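You operate a simulated robot arm through the tools that you are given. There is no shell and no other tool.

The job below is to be done with a simulated robot arm. You get a single attempt, and the scene is never put back.

Task
Put things in order on the ledge at the gravity table. At the end: the brown clod from the ledge at the gravity table stands where the silver dish stood; the clear jar (marked "WHEAT") from the ledge at the gravity table is on the teal carton (marked "MASKS"); the silver dish stands where the clear jar stood; the silver tin from the ledge at the gravity table stands on top of the black belt roll; whatever was shut is shut again. Leave all else as you found it, and nothing knocked over. Set down upright: jar.

Only the result counts: the job must be done as asked and must still hold three seconds after the hand-in. Knocking over, shifting, dropping, spilling or breaking anything else fails it.

Robot
A 7-joint arm with a two-finger gripper, fixed in place. Base frame: the origin is on the floor under the middle of its stand, x ahead of it, y to its left, z up; the work surface is at about z = 780. Readings come in mm, degrees, newtons and seconds.
With the tool pointing down near the work surface it reaches from about 340 to 720 mm from the base axis. Its first joint turns from -66.0 to 66.0 degrees. Payload 2.45 kg.
The tool frame sits at the grasp point between the pads (the TCP): z along the fingers, y along the line on which they close. The tips reach 26 mm beyond it. The gripper opens to 96 mm; its body begins 69 mm behind the TCP.
Orientation is that of the tool frame in the base frame, as a unit quaternion [x, y, z, w]. With the fingers straight down and closing along the base's y, the tool's x points along the base's -x, its y along +y and its z along -z.

Tools
- The arm moves only by the tool play_rows. Its argument "targets" is a list that holds one entry, the list of rows, each a list of 7 numbers: the shift along the tool's x, y, z in units of 200 mm (1.0 is 200 mm), then the turn, a rotation vector about the tool's x, y, z in units of 90 degrees (1.0 is 90 degrees), then the opening, from 0 (shut) to 1 (fully open). In form: [[[x, y, z, wx, wy, wz, grip], ...]]. A call has 1 to 20 rows; each row is the pose to reach, as a shift and turn from the pose commanded when the call began, along the tool's axes at that moment. A call with a number of a shift or a turn outside -1 to 1 is refused whole. Each row takes 0.2 s and may step no farther than 50 mm and 8.6 degrees from the row before; otherwise, or with a gripper value out of range, the whole call is refused. Where a pose cannot be reached the arm comes as near as it can. A force on the tool above 40 N (or 10 N above the force at the start of the call, whichever is more), or a blocked arm, ends the call early, and 0.2 s more pass. Each finger travels about 50 mm/s and halts on what it meets, pressing with about 44 N; the grip force reading is that of the motor and also rises with nothing between the fingers. The clock runs only during rows and for 0.2 s after the last one: add rows that repeat a pose to give the fingers time. It gives the time, the measured TCP pose, the force on the tool (base axes), the opening and the grip force at its end, in the units of the frame above (readings bear some noise), with the torque about the TCP (base axes, N m) and any sound that the robot's microphone picked up, and new pictures: "show" is both (left out), scene, wrist or none.
- Cameras (640 x 400 px; columns grow to the right, rows downward): "scene" is fixed at [161.2, -397.8, 1407.4]; the picture's right is [0.76, -0.65, 0.00], its down [-0.46, -0.54, -0.70] and it looks along [0.45, 0.53, -0.71] (base axes); focal length 258 px, centre (320, 200). "wrist" rides on the gripper at [82, 3, -98] in the tool frame; the picture's right is [-0.04, 1.00, 0.00], its down [-0.73, -0.03, -0.68] and it looks along [-0.68, -0.03, 0.73] (tool axes); focal length 256 px, centre (320, 200). There is no depth. A picture from a camera that has moved, and an enlarged one, comes with that camera's place and axes in the base frame and with its lens.
- enlarge(camera, box): a new picture of the part [left, top, right, bottom] of that camera's present view, enlarged. The clock stands still meanwhile.
- finish_job(): hands the job in; it is judged then, once.

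Places have to be worked out from the pictures, the camera data and where the tool is seen. Open the gripper and draw the arm clear of the work before you hand the job in, unless the task says otherwise.

The tools are called after "Request:" as a command line: name --argument value ..., lists and objects as JSON in quotes. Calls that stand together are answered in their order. play_rows: Moves the arm, as the interface text tells. Its arguments: {"type":"object","properties":{"targets":{"type":"array","items":{"type":"array","items":{"type":"array","items":{"type":"number"}}}},"show":{"type":"string","enum":["both","scene","wrist","none"]}},"required":["targets"]} The other tools are called the same way: enlarge (camera, box) takes an enlarged picture of a part of a camera's view; finish_job () hands the job in.

At the start:

```text
t: 0.0
tool_pos: [434.5, -50.0, 1115.6]
ee_rot: [0.0, 1.0, 0.0, 0.001]
ft_force: [0.1, 0.4, -1.0]
moment: [0.03, 0.02, 0.01]
width: 95.9
grasp_force: 0.2
```

scene: 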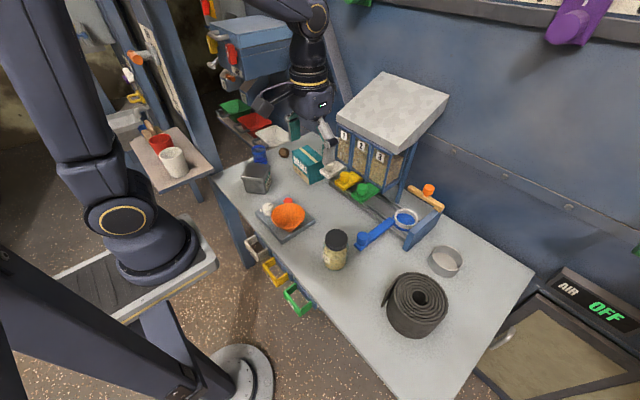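
wrist: 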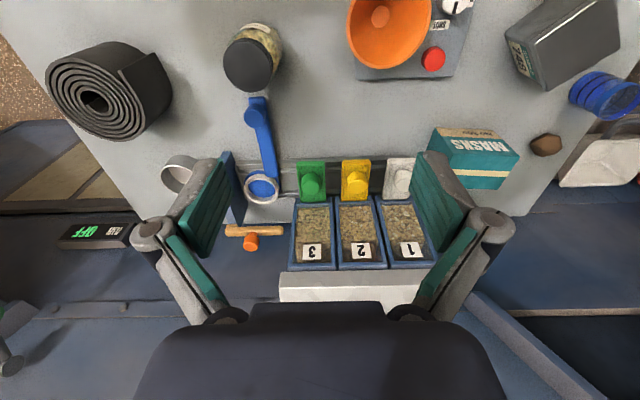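

The pictures show the bench with a jar, belt roll, silver dish, silver tin, carton and a clod. I take enlarged views first to identify them.

Request:
enlarge --camera "scene" --box '[200, 100, 360, 200]'

Request:
enlarge --camera "scene" --box '[300, 160, 540, 340]'

Request:
enlarge --camera "wrist" --box '[340, 0, 640, 200]'

Request:
enlarge --camera "wrist" --box '[40, 20, 340, 220]'

```text
4.00 times, centred on (280, 150) of scene
camera zoom: at [161.2, -397.8, 1407.4], right [0.76, -0.65, 0.0], down [-0.46, -0.54, -0.7], along [0.45, 0.53, -0.71], focal length 1030 px, centre (480, 400)
```

zoom: 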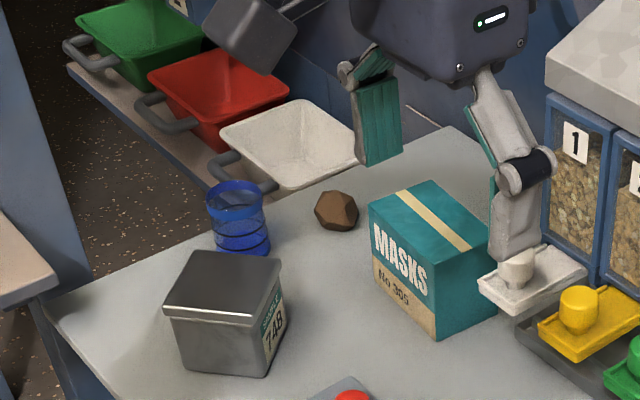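

```text
2.22 times, centred on (420, 250) of scene
camera zoom: at [161.2, -397.8, 1407.4], right [0.76, -0.65, 0.0], down [-0.46, -0.54, -0.7], along [0.45, 0.53, -0.71], focal length 572 px, centre (98, 89)
```

zoom: 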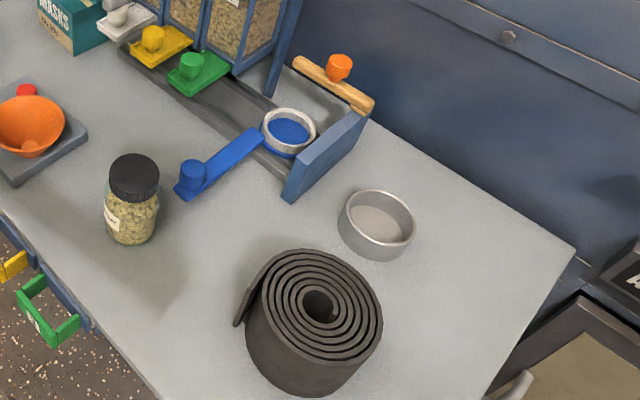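

```text
2.00 times, centred on (490, 100) of wrist
camera zoom: at [352.5, -45.8, 1214.3], right [0.04, 1.0, 0.0], down [0.73, -0.03, 0.68], along [0.68, -0.03, -0.73], focal length 512 px, centre (-20, 400)
```

zoom: 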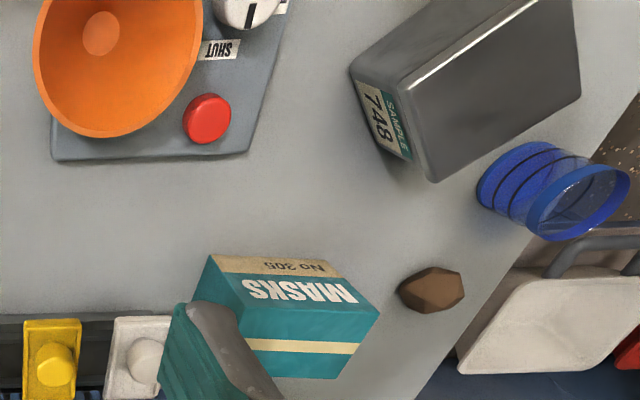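

```text
2.00 times, centred on (190, 120) of wrist
camera zoom: at [352.5, -45.8, 1214.3], right [0.04, 1.0, 0.0], down [0.73, -0.03, 0.68], along [0.68, -0.03, -0.73], focal length 512 px, centre (580, 360)
```

zoom: 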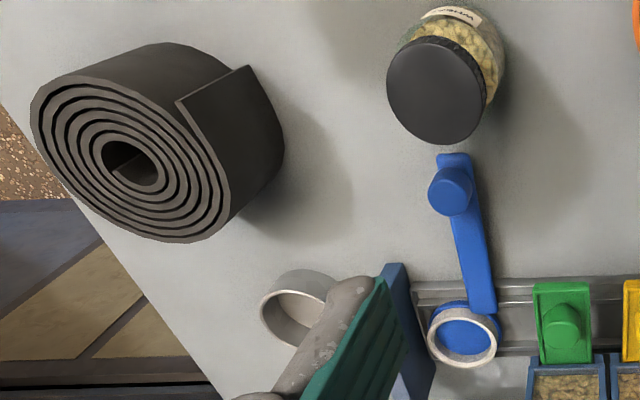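

The tin ("748"), carton, clod and blue cup stand on the left, and the jar, roll and dish on the right. I move the wrist camera over the left group to measure it.

Request:
play_rows --targets '[[[0, 0.2, 0.1, 0, 0, 0, 1], [0, 0.4, 0.2, 0, 0, 0, 1], [0, 0.6, 0.3, 0, 0, 0, 1], [0, 0.8, 0.4, 0, 0, 0, 1], [0, 1.0, 0.5, 0, 0, 0, 1], [0, 1.0, 0.5, 0, 0, 0, 1]]]' --show "both"

```text
t: 1.4
tool_pos: [433.2, 150.2, 1016.3]
ee_rot: [-0.001, 1.0, 0.0, 0.0]
ft_force: [0.7, -0.3, 0.3]
moment: [0.0, 0.01, -0.01]
width: 96.2
grasp_force: 0.1
camera wrist: at [352.0, 154.3, 1114.7], right [0.04, 1.0, 0.0], down [0.73, -0.03, 0.68], along [0.68, -0.03, -0.73], focal length 256 px, centre (320, 200)
```

scene: 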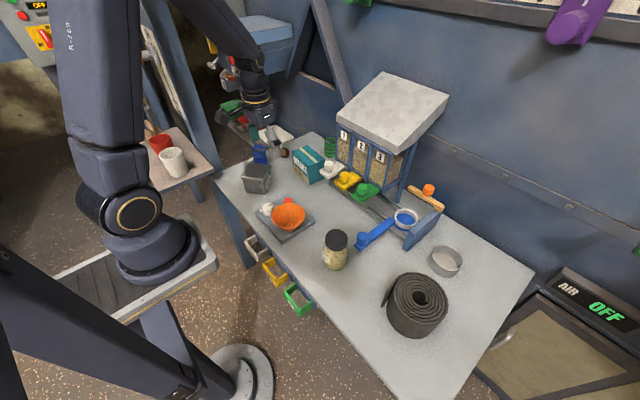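
wrist: 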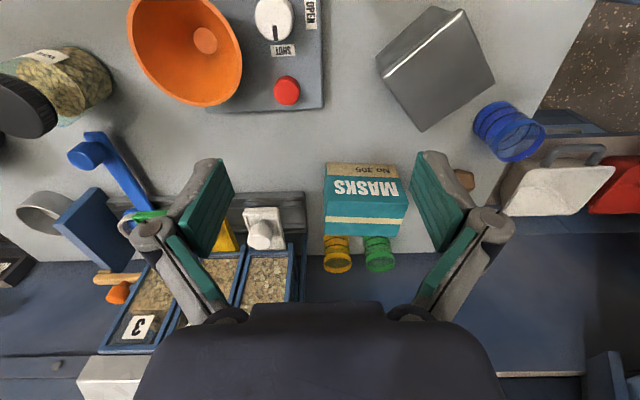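

The carton is seen with two cups (yellow, green) behind it. I enlarge the wrist view for accurate measuring.

Request:
enlarge --camera "wrist" --box '[290, 120, 450, 280]'

Request:
enlarge --camera "wrist" --box '[350, 0, 560, 170]'

Request:
enlarge --camera "scene" --box '[230, 120, 360, 210]'

```text
2.50 times, centred on (370, 200) of wrist
camera zoom: at [352.0, 154.3, 1114.7], right [0.04, 1.0, 0.0], down [0.73, -0.03, 0.68], along [0.68, -0.03, -0.73], focal length 640 px, centre (195, 200)
```

zoom: 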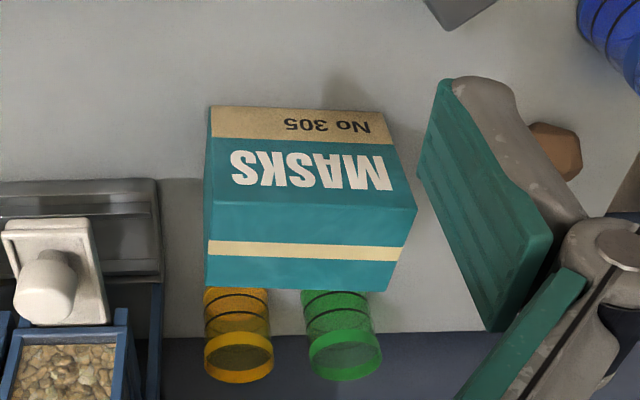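

```text
2.35 times, centred on (455, 85) of wrist
camera zoom: at [352.0, 154.3, 1114.7], right [0.04, 1.0, 0.0], down [0.73, -0.03, 0.68], along [0.68, -0.03, -0.73], focal length 602 px, centre (2, 471)
```

zoom: 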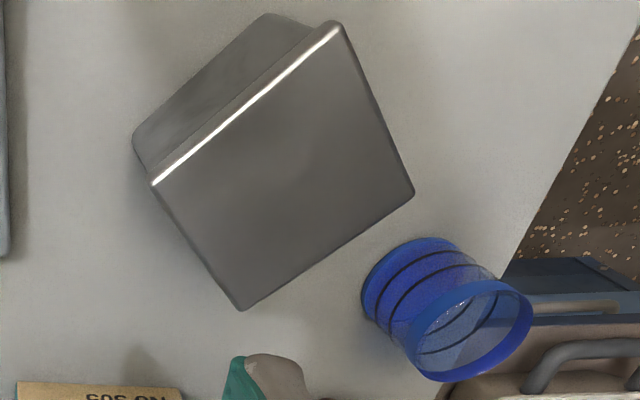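

```text
4.44 times, centred on (295, 165) of scene
camera zoom: at [161.2, -397.8, 1407.4], right [0.76, -0.65, 0.0], down [-0.46, -0.54, -0.7], along [0.45, 0.53, -0.71], focal length 1144 px, centre (431, 356)
```

zoom: 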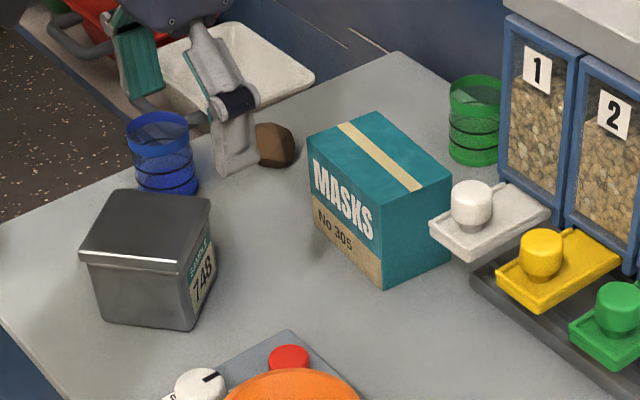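

From this view I judge the carton's top to span x 586–655, y 149–262 at z≈868, and the tin (about 78 mm square, 70 high) to be centred near (442, 268), turned about 41°. Next I survey the right side.

Request:
play_rows --targets '[[[0, -0.2, 0, 0, 0, 0, 1], [0, -0.4, 0, 0, 0, 0, 1], [0, -0.6, 0, 0, 0, 0, 1], [0, -0.8, 0, 0, 0, 0, 1], [0, -1.0, 0, 0, 0, 0, 1]]]' --show "none"

Request:
play_rows --targets '[[[0, -0.2, 0, 0, 0, 0, 1], [0, -0.4, 0, 0, 0, 0, 1], [0, -0.6, 0, 0, 0, 0, 1], [0, -0.8, 0, 0, 0, 0, 1], [0, -0.9, 0, 0, 0, 0, 1], [0, -0.9, 0, 0, 0, 0, 1]]]' --show "both"

```text
t: 2.6
tool_pos: [433.0, -50.1, 1017.8]
ee_rot: [-0.001, 1.0, 0.0, 0.001]
ft_force: [0.0, -0.6, -0.3]
moment: [0.02, -0.01, 0.0]
width: 95.9
grasp_force: 0.0
```

```text
t: 4.0
tool_pos: [434.5, -230.6, 1016.0]
ee_rot: [0.0, 1.0, 0.0, 0.0]
ft_force: [-0.5, -0.2, -0.1]
moment: [0.0, -0.01, -0.03]
width: 95.8
grasp_force: 0.1
camera wrist: at [352.2, -226.5, 1115.3], right [0.04, 1.0, 0.0], down [0.73, -0.03, 0.68], along [0.68, -0.03, -0.73], focal length 256 px, centre (320, 200)
```

scene: 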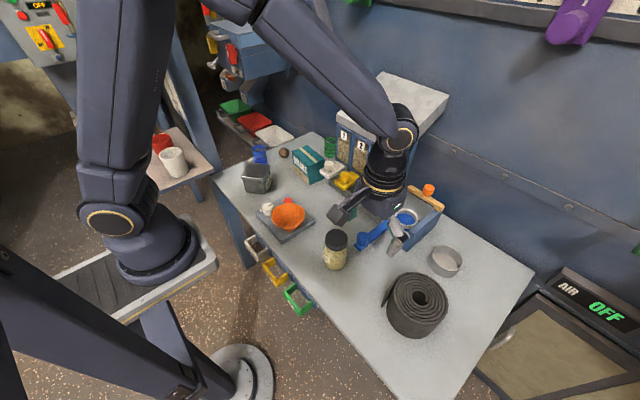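
wrist: 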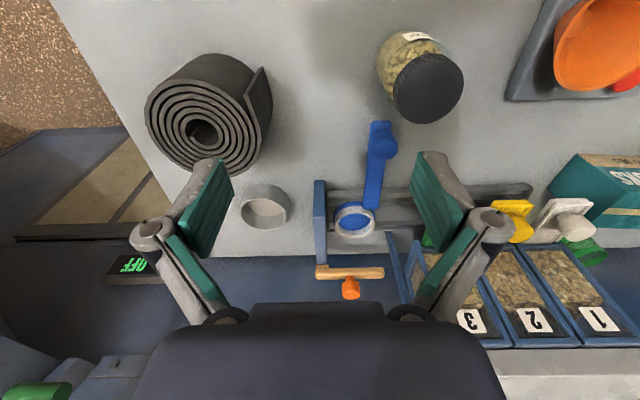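

Jar, roll and dish are all visible now. I enlarge each one for measurements.

Request:
enlarge --camera "wrist" --box '[350, 10, 500, 130]'

Request:
enlarge --camera "wrist" --box '[210, 150, 330, 250]'

Request:
enlarge --camera "wrist" --box '[120, 30, 300, 190]'

Request:
enlarge --camera "scene" --box '[410, 220, 490, 300]'

Request:
enlarge --camera "scene" --box '[300, 210, 380, 280]'

```text
3.33 times, centred on (425, 70) of wrist
camera zoom: at [352.2, -226.5, 1115.3], right [0.04, 1.0, 0.0], down [0.73, -0.03, 0.68], along [0.68, -0.03, -0.73], focal length 853 px, centre (-30, 633)
```

zoom: 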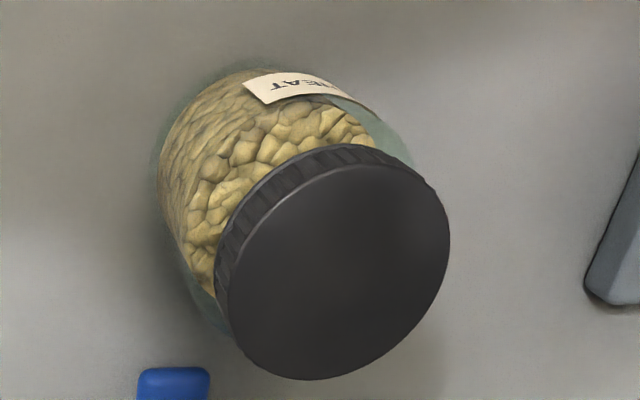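

```text
4.00 times, centred on (270, 200) of wrist
camera zoom: at [352.2, -226.5, 1115.3], right [0.04, 1.0, 0.0], down [0.73, -0.03, 0.68], along [0.68, -0.03, -0.73], focal length 1024 px, centre (520, 200)
```

zoom: 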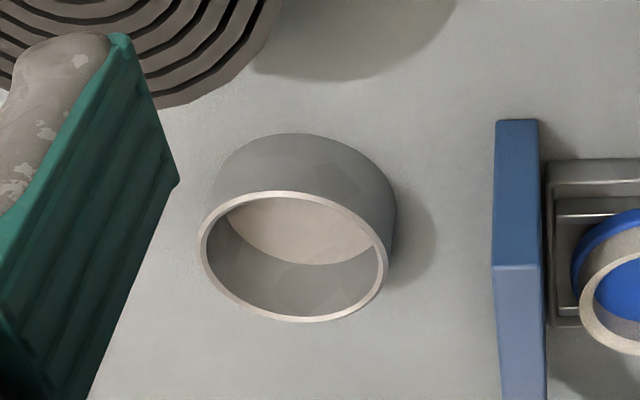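

```text
2.50 times, centred on (210, 110) of wrist
camera zoom: at [352.2, -226.5, 1115.3], right [0.04, 1.0, 0.0], down [0.73, -0.03, 0.68], along [0.68, -0.03, -0.73], focal length 640 px, centre (595, 425)
```

zoom: 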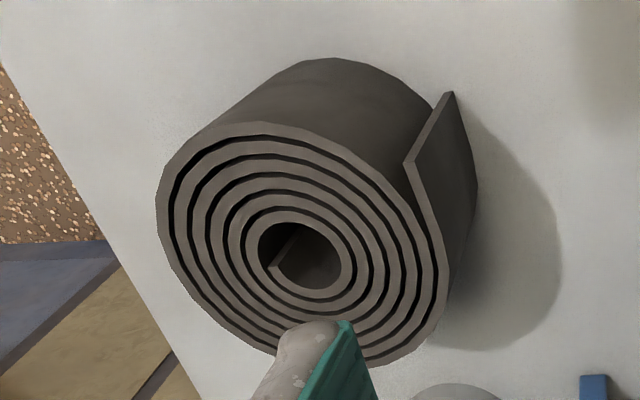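

```text
5.00 times, centred on (450, 260) of scene
camera zoom: at [161.2, -397.8, 1407.4], right [0.76, -0.65, 0.0], down [-0.46, -0.54, -0.7], along [0.46, 0.53, -0.71], focal length 1288 px, centre (-330, -100)
```

zoom: 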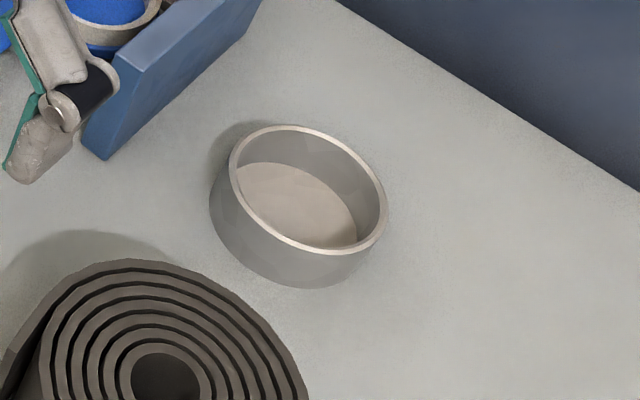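

```text
5.71 times, centred on (340, 245) of scene
camera zoom: at [161.2, -397.8, 1407.4], right [0.76, -0.65, 0.0], down [-0.46, -0.54, -0.7], along [0.46, 0.53, -0.71], focal length 1472 px, centre (206, -57)
```

zoom: 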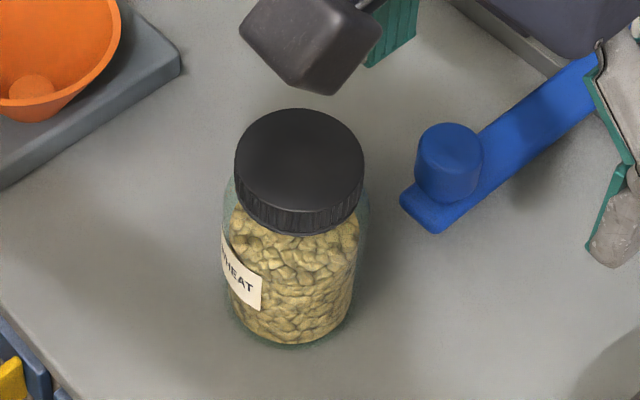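

I judge the jar at about (445, −131), roughly 68 mm in diameter and 98 high; the dish at about (662, −336), rim z≈811; and the roll at about (474, −353), top z≈871. I move above the jar for a check before descending.

Request:
play_rows --targets '[[[-0.0175, 0.166, 0.09, 0, 0, 0, 1], [-0.035, 0.332, 0.18, 0, 0, 0, 1], [-0.0525, 0.498, 0.28, 0, 0, 0, 1], [-0.0525, 0.498, 0.28, 0, 0, 0, 1]]]' --show "both"

```text
t: 5.0
tool_pos: [446.2, -129.5, 961.5]
ee_rot: [0.001, 1.0, 0.001, 0.0]
ft_force: [-0.4, 0.2, 1.1]
moment: [0.02, -0.03, -0.02]
width: 95.9
grasp_force: 0.1
camera wrist: at [363.6, -126.4, 1058.9], right [0.04, 1.0, 0.0], down [0.73, -0.03, 0.68], along [0.68, -0.03, -0.73], focal length 256 px, centre (320, 200)
```

scene: 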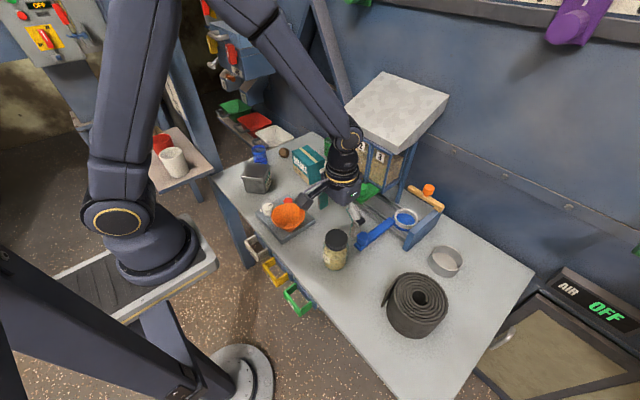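
wrist: 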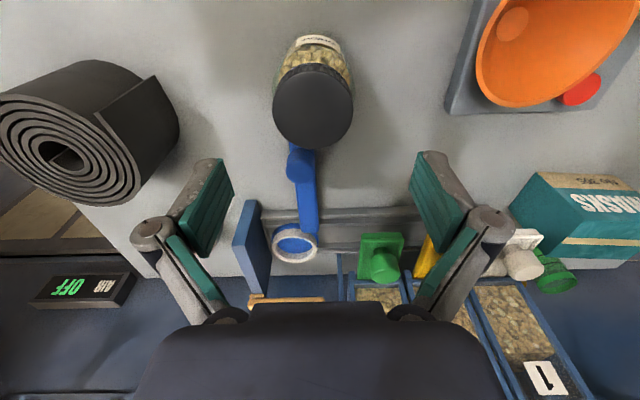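

Request:
enlarge --camera "wrist" --box '[240, 20, 400, 160]'

```text
2.86 times, centred on (320, 90) of wrist
camera zoom: at [363.6, -126.4, 1058.9], right [0.04, 1.0, 0.0], down [0.73, -0.03, 0.68], along [0.68, -0.03, -0.73], focal length 731 px, centre (320, 514)
```

zoom: 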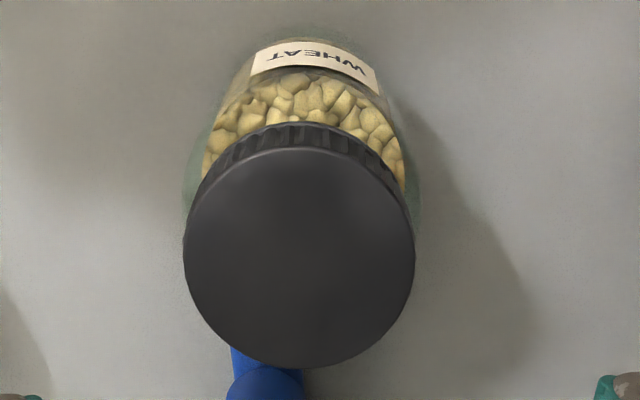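

The wrist views agree with the scene camera on the jar at (438.5, −135.5) with its lid top near z≈890. I centre the open fingers on it and descend to z≈830.

Request:
play_rows --targets '[[[0.0325, -0.0225, 0.0, 0, 0, 0, 1], [0.0325, -0.0225, 0.15, 0, 0, 0, 1], [0.0325, -0.0225, 0.3, 0, 0, 0, 1], [0.0325, -0.0225, 0.3, 0, 0, 0, 1]]]' --show "both"

```text
t: 6.0
tool_pos: [438.6, -134.9, 900.3]
ee_rot: [0.0, 1.0, 0.0, 0.0]
ft_force: [0.0, 0.6, -0.2]
moment: [-0.01, 0.01, 0.01]
width: 96.0
grasp_force: 0.1
camera wrist: at [357.2, -131.0, 998.4], right [0.04, 1.0, 0.0], down [0.73, -0.03, 0.68], along [0.68, -0.03, -0.73], focal length 256 px, centre (320, 200)
```

scene: 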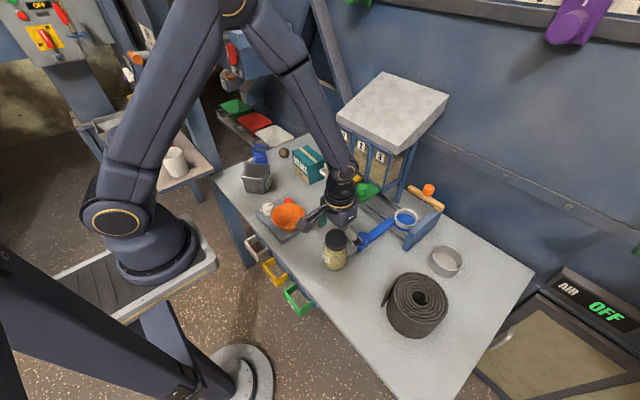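
wrist: 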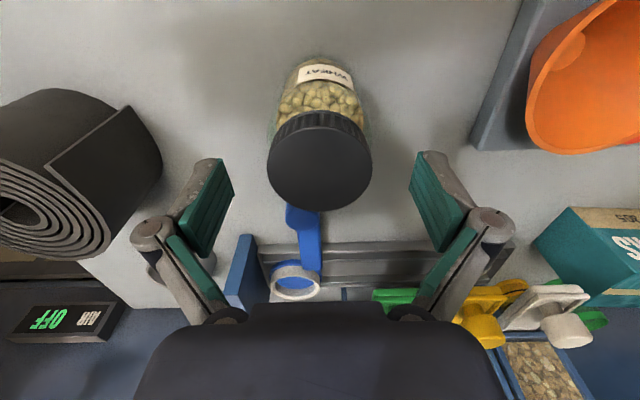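

The lid sits centred between the fingers, as expected. I descend 70 mm more and then close on the jar body.

Request:
play_rows --targets '[[[0, 0, 0.12, 0, 0, 0, 1], [0, 0, 0.24, 0, 0, 0, 1], [0, 0, 0.35, 0, 0, 0, 1], [0, 0, 0.35, 0, 0, 0, 1]]]' --show "both"

```text
t: 7.0
tool_pos: [438.3, -135.5, 831.4]
ee_rot: [0.0, 1.0, 0.0, 0.0]
ft_force: [-0.1, 0.2, -0.4]
moment: [0.01, -0.02, 0.03]
width: 95.9
grasp_force: 0.1
camera wrist: at [356.7, -131.5, 928.8], right [0.04, 1.0, 0.0], down [0.73, -0.03, 0.68], along [0.68, -0.03, -0.73], focal length 256 px, centre (320, 200)
```

scene: 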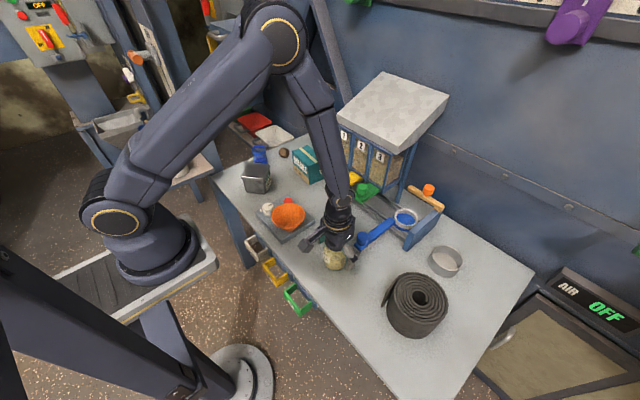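
wrist: 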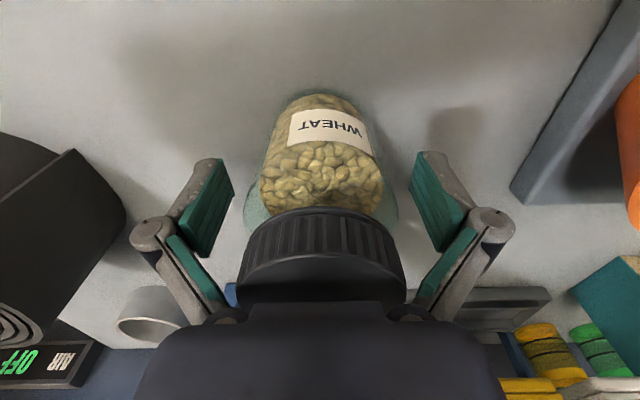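

The jar stands between the fingers. I close on it.

Request:
play_rows --targets '[[[0, 0, 0, 0, 0, 0, 0.8], [0, 0, 0, 0, 0, 0, 0.6], [0, 0, 0, 0, 0, 0, 0.5], [0, 0, 0, 0, 0, 0, 0.5], [0, 0, 0, 0, 0, 0, 0.5]]]' --show "both"

```text
t: 8.2
tool_pos: [438.4, -134.5, 831.8]
ee_rot: [0.0, 1.0, 0.001, 0.001]
ft_force: [-2.7, 5.3, 24.5]
moment: [-0.06, 0.09, -0.07]
width: 78.7
grasp_force: 43.7
camera wrist: at [356.6, -131.3, 929.6], right [0.04, 1.0, 0.0], down [0.73, -0.03, 0.68], along [0.68, -0.03, -0.73], focal length 256 px, centre (320, 200)
```

scene: 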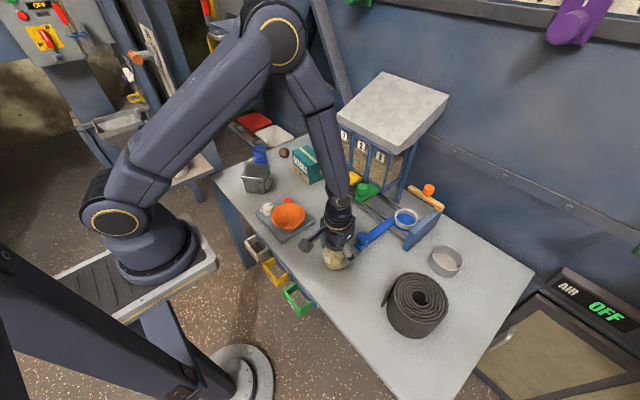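
wrist: 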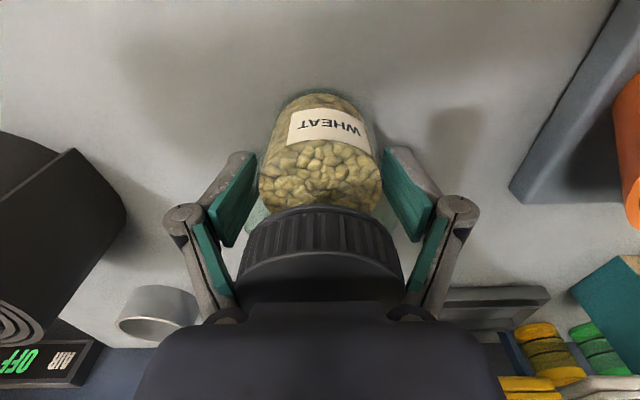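

The width reads 78.7 mm with a 24 N upward push on the tool, which is more than I expected. I look closer at the contact.

Request:
enlarge --camera "wrist" --box '[200, 80, 440, 320]'

Request:
enlarge --camera "scene" --box '[290, 190, 390, 280]'

```text
1.67 times, centred on (320, 200) of wrist
camera zoom: at [356.6, -131.3, 929.6], right [0.04, 1.0, 0.0], down [0.73, -0.03, 0.68], along [0.68, -0.03, -0.73], focal length 427 px, centre (320, 200)
```

zoom: 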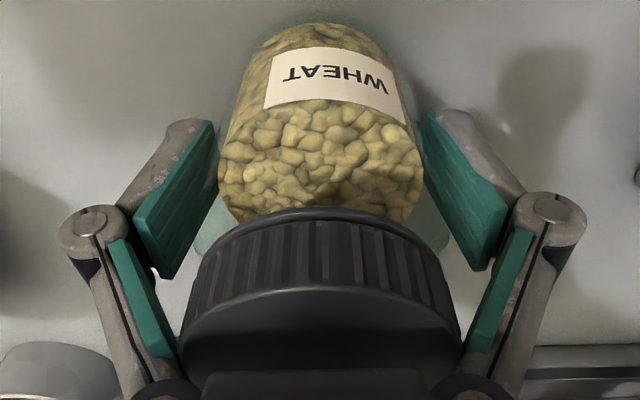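

```text
4.44 times, centred on (340, 235) of scene
camera zoom: at [160.8, -397.6, 1407.5], right [0.76, -0.65, 0.0], down [-0.46, -0.54, -0.7], along [0.46, 0.53, -0.71], focal length 1144 px, centre (231, 44)
```

zoom: 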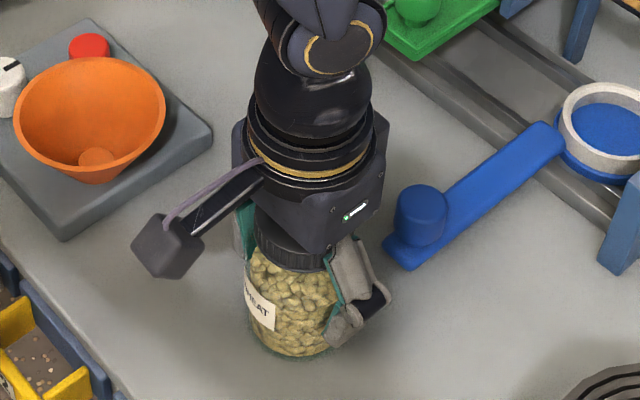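

The inclined inner pads of the fingers are bearing on the lid's edge instead of the outer pads gripping the body, so I am too low. I open, rise about 27 mm and close again.

Request:
play_rows --targets '[[[0, 0, 0, 0, 0, 0, 0.9], [0, 0, 0, 0, 0, 0, 1], [0, 0, 0, 0, 0, 0, 1], [0, 0, -0.07, 0, 0, 0, 1], [0, 0, -0.14, 0, 0, 0, 1], [0, 0, -0.14, 0, 0, 0, 1]]]' --show "both"

```text
t: 9.6
tool_pos: [437.3, -134.6, 857.8]
ee_rot: [0.0, 1.0, 0.0, 0.001]
ft_force: [0.0, 0.3, 0.4]
moment: [-0.01, 0.04, 0.01]
width: 96.1
grasp_force: 0.1
camera wrist: at [356.0, -130.8, 957.2], right [0.04, 1.0, 0.0], down [0.73, -0.03, 0.68], along [0.68, -0.03, -0.73], focal length 256 px, centre (320, 200)
```

scene: 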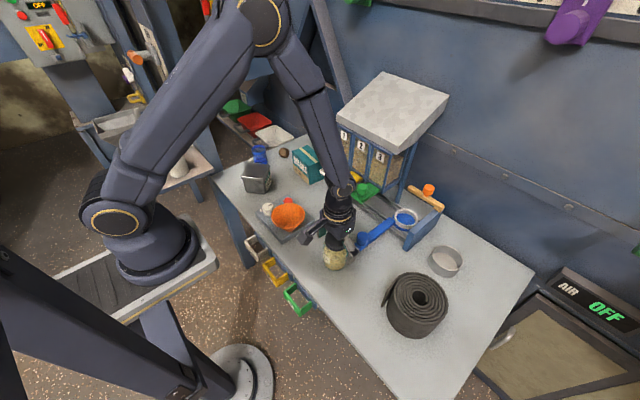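
wrist: 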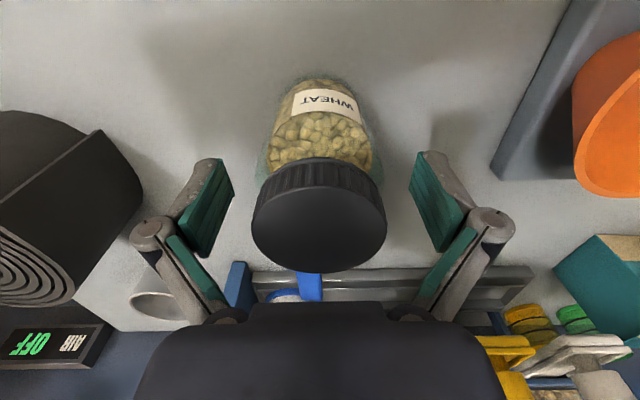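

The jar is unmoved. I close at this height.

Request:
play_rows --targets '[[[0, 0, 0, 0, 0, 0, 0.85], [0, 0, 0, 0, 0, 0, 0.7], [0, 0, 0, 0, 0, 0, 0.6], [0, 0, 0, 0, 0, 0, 0.5], [0, 0, 0, 0, 0, 0, 0.5], [0, 0, 0, 0, 0, 0, 0.5]]]' --show "both"

Request:
enlarge --camera "wrist" --box '[200, 60, 440, 300]'

```text
t: 11.0
tool_pos: [437.5, -134.2, 859.1]
ee_rot: [0.0, 1.0, 0.0, 0.0]
ft_force: [-1.3, -1.0, 8.2]
moment: [0.01, 0.16, 0.0]
width: 64.8
grasp_force: 44.5
camera wrist: at [356.1, -130.9, 957.2], right [0.04, 1.0, 0.0], down [0.73, -0.03, 0.68], along [0.68, -0.03, -0.73], focal length 256 px, centre (320, 200)
```

scene: 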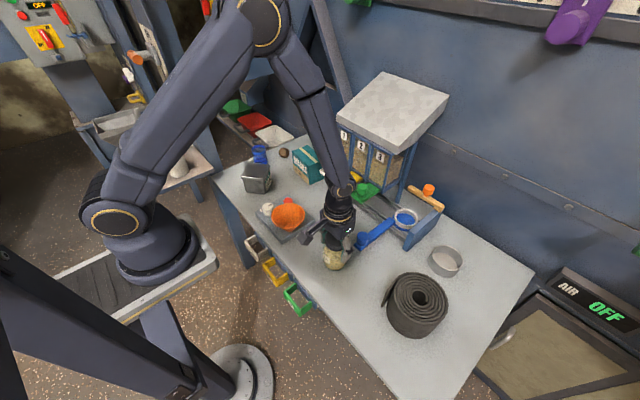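
wrist: 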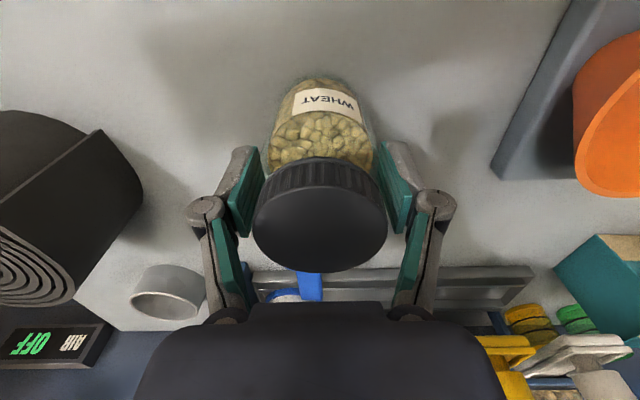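

```text
1.67 times, centred on (320, 180) of wrist
camera zoom: at [356.1, -130.9, 957.2], right [0.04, 1.0, 0.0], down [0.73, -0.03, 0.68], along [0.68, -0.03, -0.73], focal length 427 px, centre (320, 233)
```

zoom: 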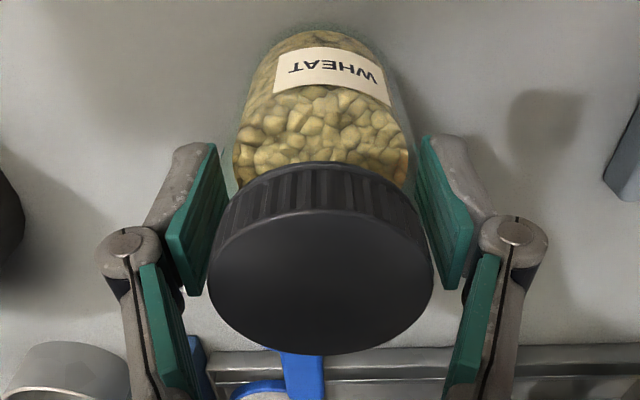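

The grip is firm (64.8 mm, 44.5 N) and the jar is centred at about (438, −135). I lift it straight up about 155 mm.

Request:
play_rows --targets '[[[0, 0, -0.05, 0, 0, 0, 0.5], [0, 0, -0.15, 0, 0, 0, 0.5], [0, 0, -0.28, 0, 0, 0, 0.5], [0, 0, -0.41, 0, 0, 0, 0.5], [0, 0, -0.54, 0, 0, 0, 0.5], [0, 0, -0.67, 0, 0, 0, 0.5], [0, 0, -0.775, 0, 0, 0, 0.5], [0, 0, -0.775, 0, 0, 0, 0.5]]]' --show "both"

```text
t: 12.8
tool_pos: [438.9, -133.9, 1014.9]
ee_rot: [0.0, 1.0, 0.0, 0.0]
ft_force: [-0.6, 0.6, -0.3]
moment: [-0.03, 0.02, 0.01]
width: 48.0
grasp_force: 0.1
camera wrist: at [356.9, -130.1, 1113.0], right [0.04, 1.0, 0.0], down [0.73, -0.03, 0.68], along [0.68, -0.03, -0.73], focal length 256 px, centre (320, 200)
```

scene: 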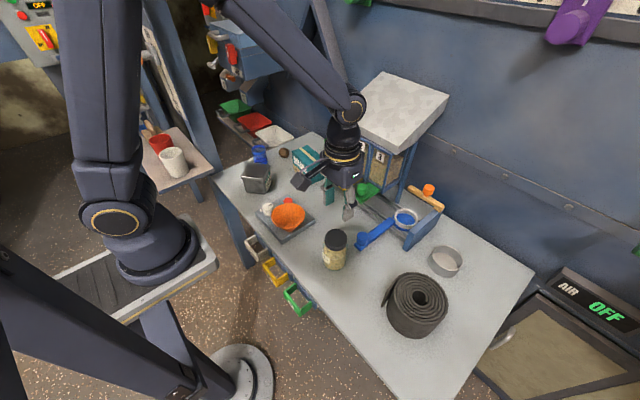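
wrist: 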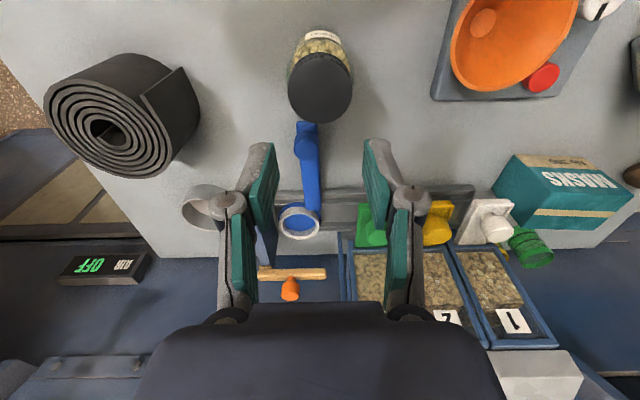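

The jar slipped out but still stands; the fingers must have been on its sloping shoulder. I study its profile more closely before re-gripping.

Request:
enlarge --camera "scene" --box '[308, 222, 364, 276]'

Request:
enlarge --camera "wrist" --box '[260, 10, 380, 140]'

```text
7.41 times, centred on (336, 249) of scene
camera zoom: at [161.2, -397.8, 1407.4], right [0.76, -0.65, 0.0], down [-0.46, -0.54, -0.7], along [0.45, 0.53, -0.71], focal length 1908 px, centre (202, -163)
```

zoom: 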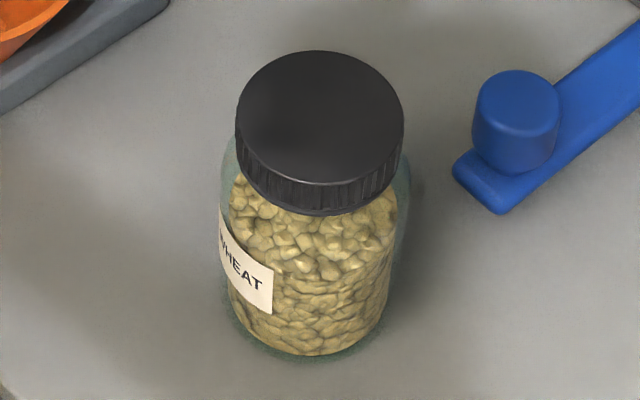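

```text
3.08 times, centred on (320, 75) of wrist
camera zoom: at [356.9, -130.1, 1113.0], right [0.04, 1.0, 0.0], down [0.73, -0.03, 0.68], along [0.68, -0.03, -0.73], focal length 788 px, centre (320, 585)
```

zoom: 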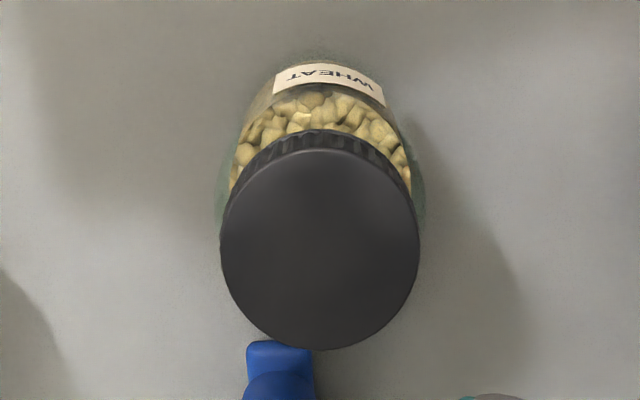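

The jar's body measures about 65–66 mm wide and it still stands at about (438, −135). I reopen and go down for a deeper grip at z≈846, with the lid still clear of the inner pads.

Request:
play_rows --targets '[[[0, 0, 0, 0, 0, 0, 1], [0, 0, 0, 0, 0, 0, 1], [0, 0, 0.1, 0, 0, 0, 1], [0, 0, 0.3, 0, 0, 0, 1], [0, 0, 0.5, 0, 0, 0, 1], [0, 0, 0.7, 0, 0, 0, 1], [0, 0, 0.833, 0, 0, 0, 1], [0, 0, 0.833, 0, 0, 0, 1]]]' --show "wrist"

Request:
play_rows --targets '[[[0, 0, 0, 0, 0, 0, 0.8], [0, 0, 0, 0, 0, 0, 0.6], [0, 0, 0, 0, 0, 0, 0.4], [0, 0, 0, 0, 0, 0, 0.2], [0, 0, 0, 0, 0, 0, 0], [0, 0, 0, 0, 0, 0, 0], [0, 0, 0, 0, 0, 0, 0]]]' --show "both"

```text
t: 14.6
tool_pos: [437.9, -134.2, 847.5]
ee_rot: [0.0, 1.0, 0.0, 0.0]
ft_force: [0.0, 0.0, -0.6]
moment: [0.0, 0.01, -0.05]
width: 96.0
grasp_force: 0.1
camera wrist: at [355.9, -130.7, 944.6], right [0.04, 1.0, 0.0], down [0.73, -0.03, 0.68], along [0.68, -0.03, -0.73], focal length 256 px, centre (320, 200)
```

wrist: 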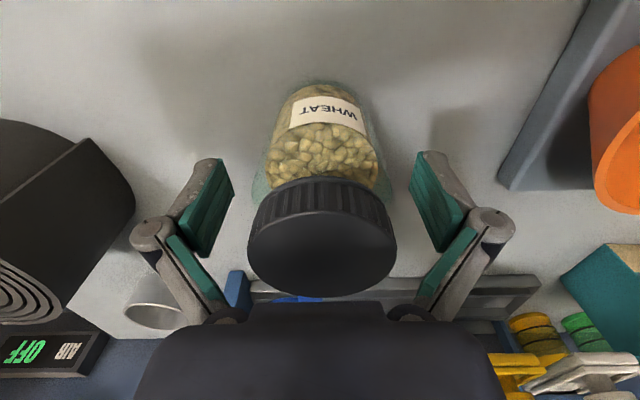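

```text
t: 16.2
tool_pos: [438.0, -134.7, 846.1]
ee_rot: [0.001, 1.0, 0.0, 0.001]
ft_force: [-0.4, 2.3, 7.2]
moment: [0.19, 0.05, 0.05]
width: 64.6
grasp_force: 44.4
camera wrist: at [355.9, -130.6, 945.1], right [0.04, 1.0, 0.0], down [0.73, -0.03, 0.68], along [0.68, -0.03, -0.73], focal length 256 px, centre (320, 200)
```

scene: 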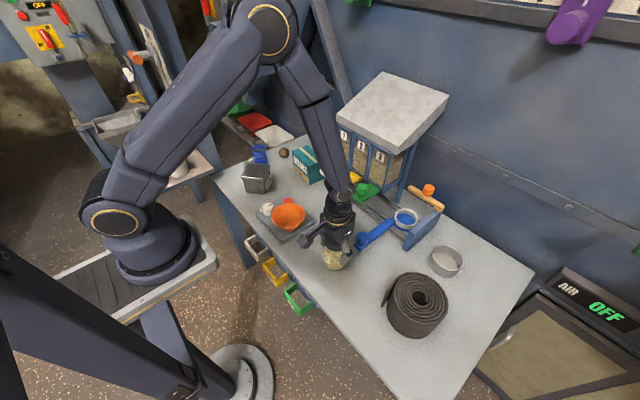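
wrist: 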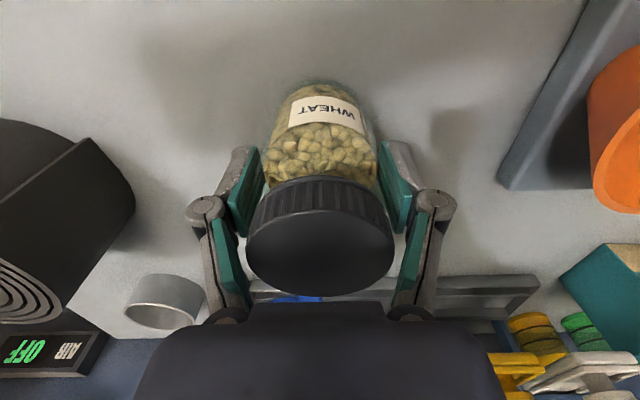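

Same width at a lower height, so this is the straight body wall. I lift only a few mm slowly and read the forces to see whether it holds.

Request:
play_rows --targets '[[[0, 0, -0.01, 0, 0, 0, 0], [0, 0, -0.02, 0, 0, 0, 0], [0, 0, -0.03, 0, 0, 0, 0], [0, 0, -0.04, 0, 0, 0, 0], [0, 0, -0.04, 0, 0, 0, 0]]]' --show "wrist"

```text
t: 17.4
tool_pos: [438.2, -134.2, 853.8]
ee_rot: [0.0, 1.0, 0.001, 0.0]
ft_force: [0.1, 0.5, -3.5]
moment: [0.03, 0.03, -0.03]
width: 64.7
grasp_force: 44.1
camera wrist: at [356.2, -130.5, 952.8], right [0.04, 1.0, 0.0], down [0.73, -0.03, 0.68], along [0.68, -0.03, -0.73], focal length 256 px, centre (320, 200)
```

wrist: 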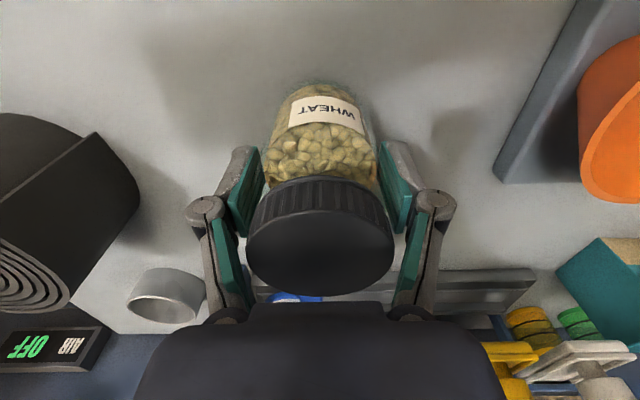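

The jar rose with the fingers and its weight (≈3.5 N) shows. I continue lifting gently about 155 mm.

Request:
play_rows --targets '[[[0, 0, -0.02, 0, 0, 0, 0], [0, 0, -0.05, 0, 0, 0, 0], [0, 0, -0.085, 0, 0, 0, 0], [0, 0, -0.125, 0, 0, 0, 0], [0, 0, -0.17, 0, 0, 0, 0], [0, 0, -0.215, 0, 0, 0, 0], [0, 0, -0.26, 0, 0, 0, 0], [0, 0, -0.305, 0, 0, 0, 0], [0, 0, -0.35, 0, 0, 0, 0], [0, 0, -0.395, 0, 0, 0, 0], [0, 0, -0.44, 0, 0, 0, 0], [0, 0, -0.485, 0, 0, 0, 0], [0, 0, -0.53, 0, 0, 0, 0], [0, 0, -0.575, 0, 0, 0, 0], [0, 0, -0.62, 0, 0, 0, 0], [0, 0, -0.665, 0, 0, 0, 0], [0, 0, -0.71, 0, 0, 0, 0], [0, 0, -0.74, 0, 0, 0, 0], [0, 0, -0.76, 0, 0, 0, 0], [0, 0, -0.77, 0, 0, 0, 0]]]' --show "both"

```text
t: 21.6
tool_pos: [438.3, -134.3, 1008.1]
ee_rot: [-0.001, 1.0, 0.0, 0.001]
ft_force: [0.5, -0.4, -3.2]
moment: [-0.02, -0.01, 0.03]
width: 64.6
grasp_force: 43.4
camera wrist: at [357.0, -130.8, 1107.2], right [0.04, 1.0, 0.0], down [0.73, -0.03, 0.68], along [0.68, -0.03, -0.73], focal length 256 px, centre (320, 200)
```

scene: 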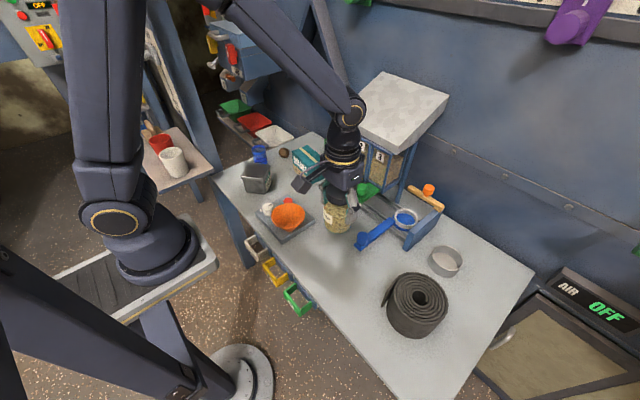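
wrist: 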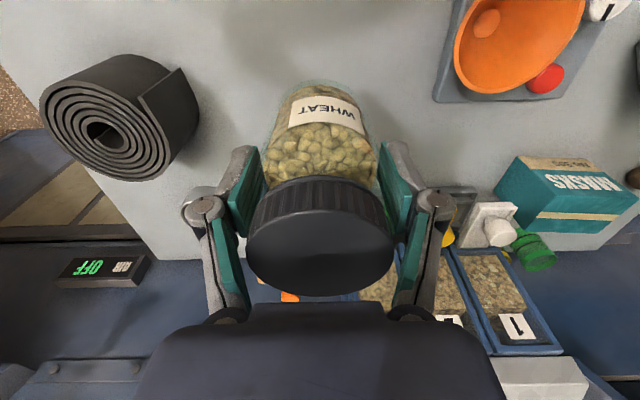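

The jar is held securely at height. I carry it along +y at x≈438, away from the hopper.

Request:
play_rows --targets '[[[0, 0.015, 0, 0, 0, 0, 0], [0, 0.045, 0, 0, 0, 0, 0], [0, 0.09, 0, 0, 0, 0, 0], [0, 0.15, 0, 0, 0, 0, 0], [0, 0.215, 0, 0, 0, 0, 0], [0, 0.28, 0, 0, 0, 0, 0], [0, 0.345, 0, 0, 0, 0, 0], [0, 0.41, 0, 0, 0, 0, 0], [0, 0.475, 0, 0, 0, 0, 0], [0, 0.54, 0, 0, 0, 0, 0], [0, 0.605, 0, 0, 0, 0, 0], [0, 0.67, 0, 0, 0, 0, 0], [0, 0.735, 0, 0, 0, 0, 0], [0, 0.8, 0, 0, 0, 0, 0], [0, 0.865, 0, 0, 0, 0, 0], [0, 0.92, 0, 0, 0, 0, 0], [0, 0.96, 0, 0, 0, 0, 0], [0, 0.985, 0, 0, 0, 0, 0], [0, 1.0, 0, 0, 0, 0, 0]]]' --show "none"

Request:
play_rows --targets '[[[0, 0.015, 0, 0, 0, 0, 0], [0, 0.045, 0, 0, 0, 0, 0], [0, 0.09, 0, 0, 0, 0, 0], [0, 0.15, 0, 0, 0, 0, 0], [0, 0.215, 0, 0, 0, 0, 0], [0, 0.28, 0, 0, 0, 0, 0], [0, 0.345, 0, 0, 0, 0, 0], [0, 0.41, 0, 0, 0, 0, 0], [0, 0.475, 0, 0, 0, 0, 0], [0, 0.54, 0, 0, 0, 0, 0], [0, 0.605, 0, 0, 0, 0, 0], [0, 0.65, 0, 0, 0, 0, 0], [0, 0.685, 0, 0, 0, 0, 0], [0, 0.705, 0, 0, 0, 0, 0]]]' --show "both"

```text
t: 25.6
tool_pos: [438.4, 65.1, 1008.7]
ee_rot: [0.0, 1.0, -0.001, 0.001]
ft_force: [0.0, 0.5, -3.8]
moment: [0.01, 0.01, -0.02]
width: 64.7
grasp_force: 43.9
```

```text
t: 28.6
tool_pos: [438.1, 206.7, 1007.1]
ee_rot: [-0.001, 1.0, 0.0, 0.0]
ft_force: [-0.4, -0.5, -4.2]
moment: [-0.02, 0.03, -0.01]
width: 64.5
grasp_force: 43.9
camera wrist: at [356.3, 210.3, 1106.6], right [0.04, 1.0, 0.0], down [0.73, -0.03, 0.68], along [0.68, -0.03, -0.73], focal length 256 px, centre (320, 200)
```

scene: 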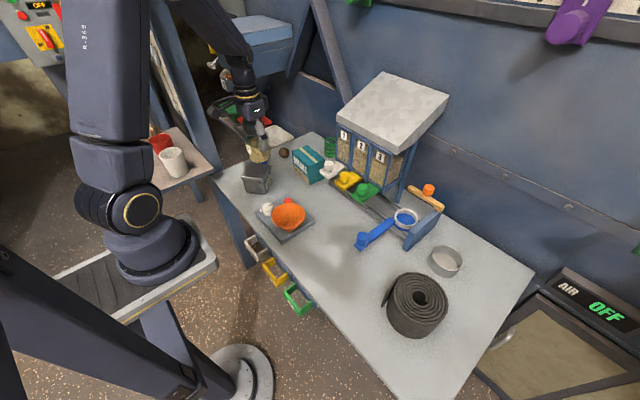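
wrist: 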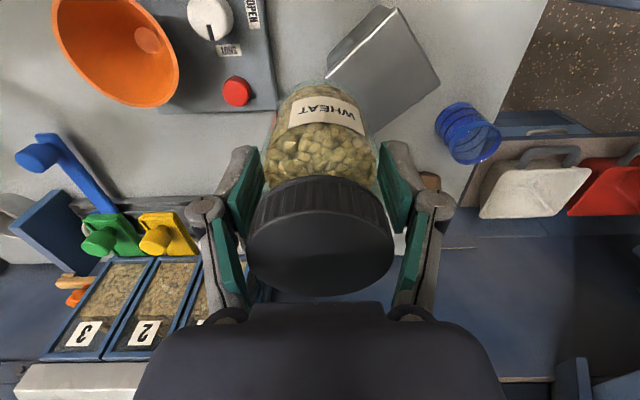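

The jar is at the carton's y. From both cameras I put the carton top's centre at about (623, 206), z≈866. I now extend in +x to bring the jar above it.

Request:
play_rows --targets '[[[-0.015, 0, 0, 0, 0, 0, 0], [-0.045, 0, 0, 0, 0, 0, 0], [-0.09, 0, 0, 0, 0, 0, 0], [-0.15, 0, 0, 0, 0, 0, 0], [-0.215, 0, 0, 0, 0, 0, 0], [-0.28, 0, 0, 0, 0, 0, 0], [-0.345, 0, 0, 0, 0, 0, 0], [-0.41, 0, 0, 0, 0, 0, 0], [-0.475, 0, 0, 0, 0, 0, 0], [-0.54, 0, 0, 0, 0, 0, 0], [-0.605, 0, 0, 0, 0, 0, 0], [-0.67, 0, 0, 0, 0, 0, 0], [-0.735, 0, 0, 0, 0, 0, 0], [-0.8, 0, 0, 0, 0, 0, 0], [-0.85, 0, 0, 0, 0, 0, 0], [-0.89, 0, 0, 0, 0, 0, 0], [-0.91, 0, 0, 0, 0, 0, 0], [-0.92, 0, 0, 0, 0, 0, 0]]]' --show "both"

Request:
enlarge --camera "scene" --box '[265, 100, 365, 200]'

```text
t: 32.4
tool_pos: [622.3, 206.1, 1007.4]
ee_rot: [0.0, 1.0, 0.0, 0.0]
ft_force: [0.7, 0.0, -2.8]
moment: [-0.04, 0.01, 0.0]
width: 64.6
grasp_force: 44.0
camera wrist: at [540.3, 210.2, 1106.8], right [0.04, 1.0, 0.0], down [0.73, -0.03, 0.68], along [0.68, -0.03, -0.73], focal length 256 px, centre (320, 200)
```

scene: 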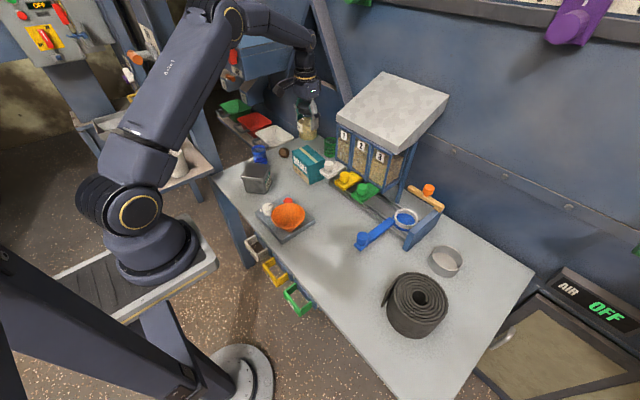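
wrist: 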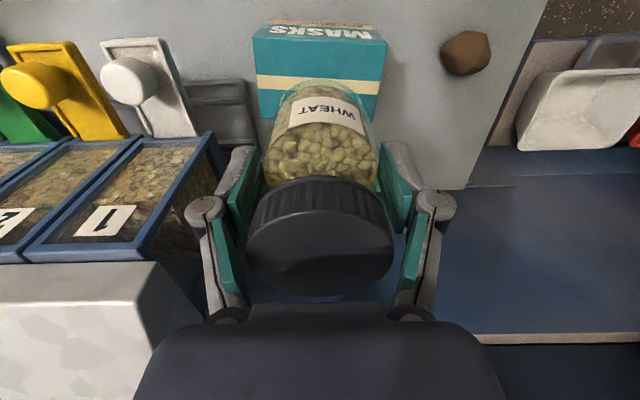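

```text
4.00 times, centred on (315, 150) of scene
camera zoom: at [161.3, -397.8, 1407.3], right [0.76, -0.65, 0.0], down [-0.46, -0.54, -0.7], along [0.45, 0.53, -0.71], focal length 1030 px, centre (340, 400)
```

zoom: 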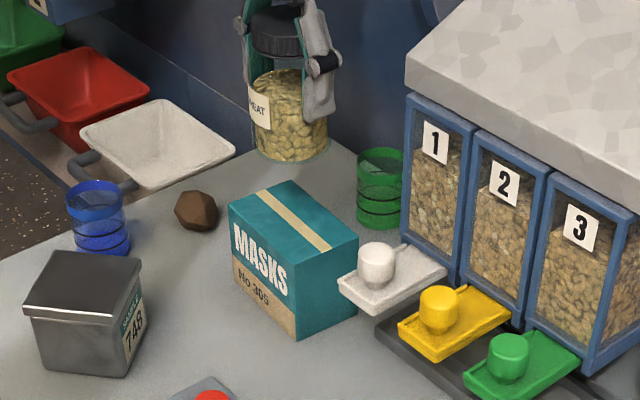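

Request:
enlarge --camera "wrist" --box '[230, 0, 410, 140]'

```text
2.86 times, centred on (320, 70) of wrist
camera zoom: at [540.3, 210.2, 1106.8], right [0.04, 1.0, 0.0], down [0.73, -0.03, 0.68], along [0.68, -0.03, -0.73], focal length 731 px, centre (320, 571)
```

zoom: 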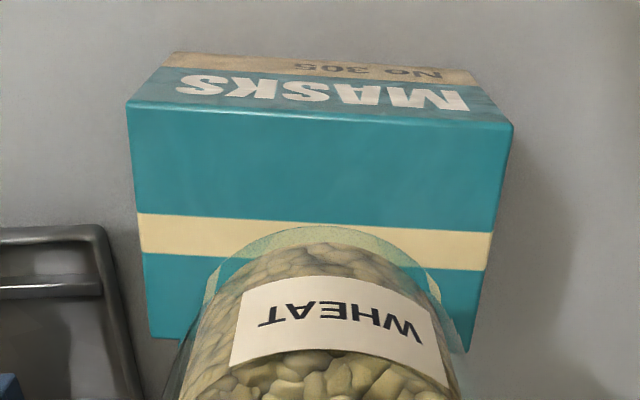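

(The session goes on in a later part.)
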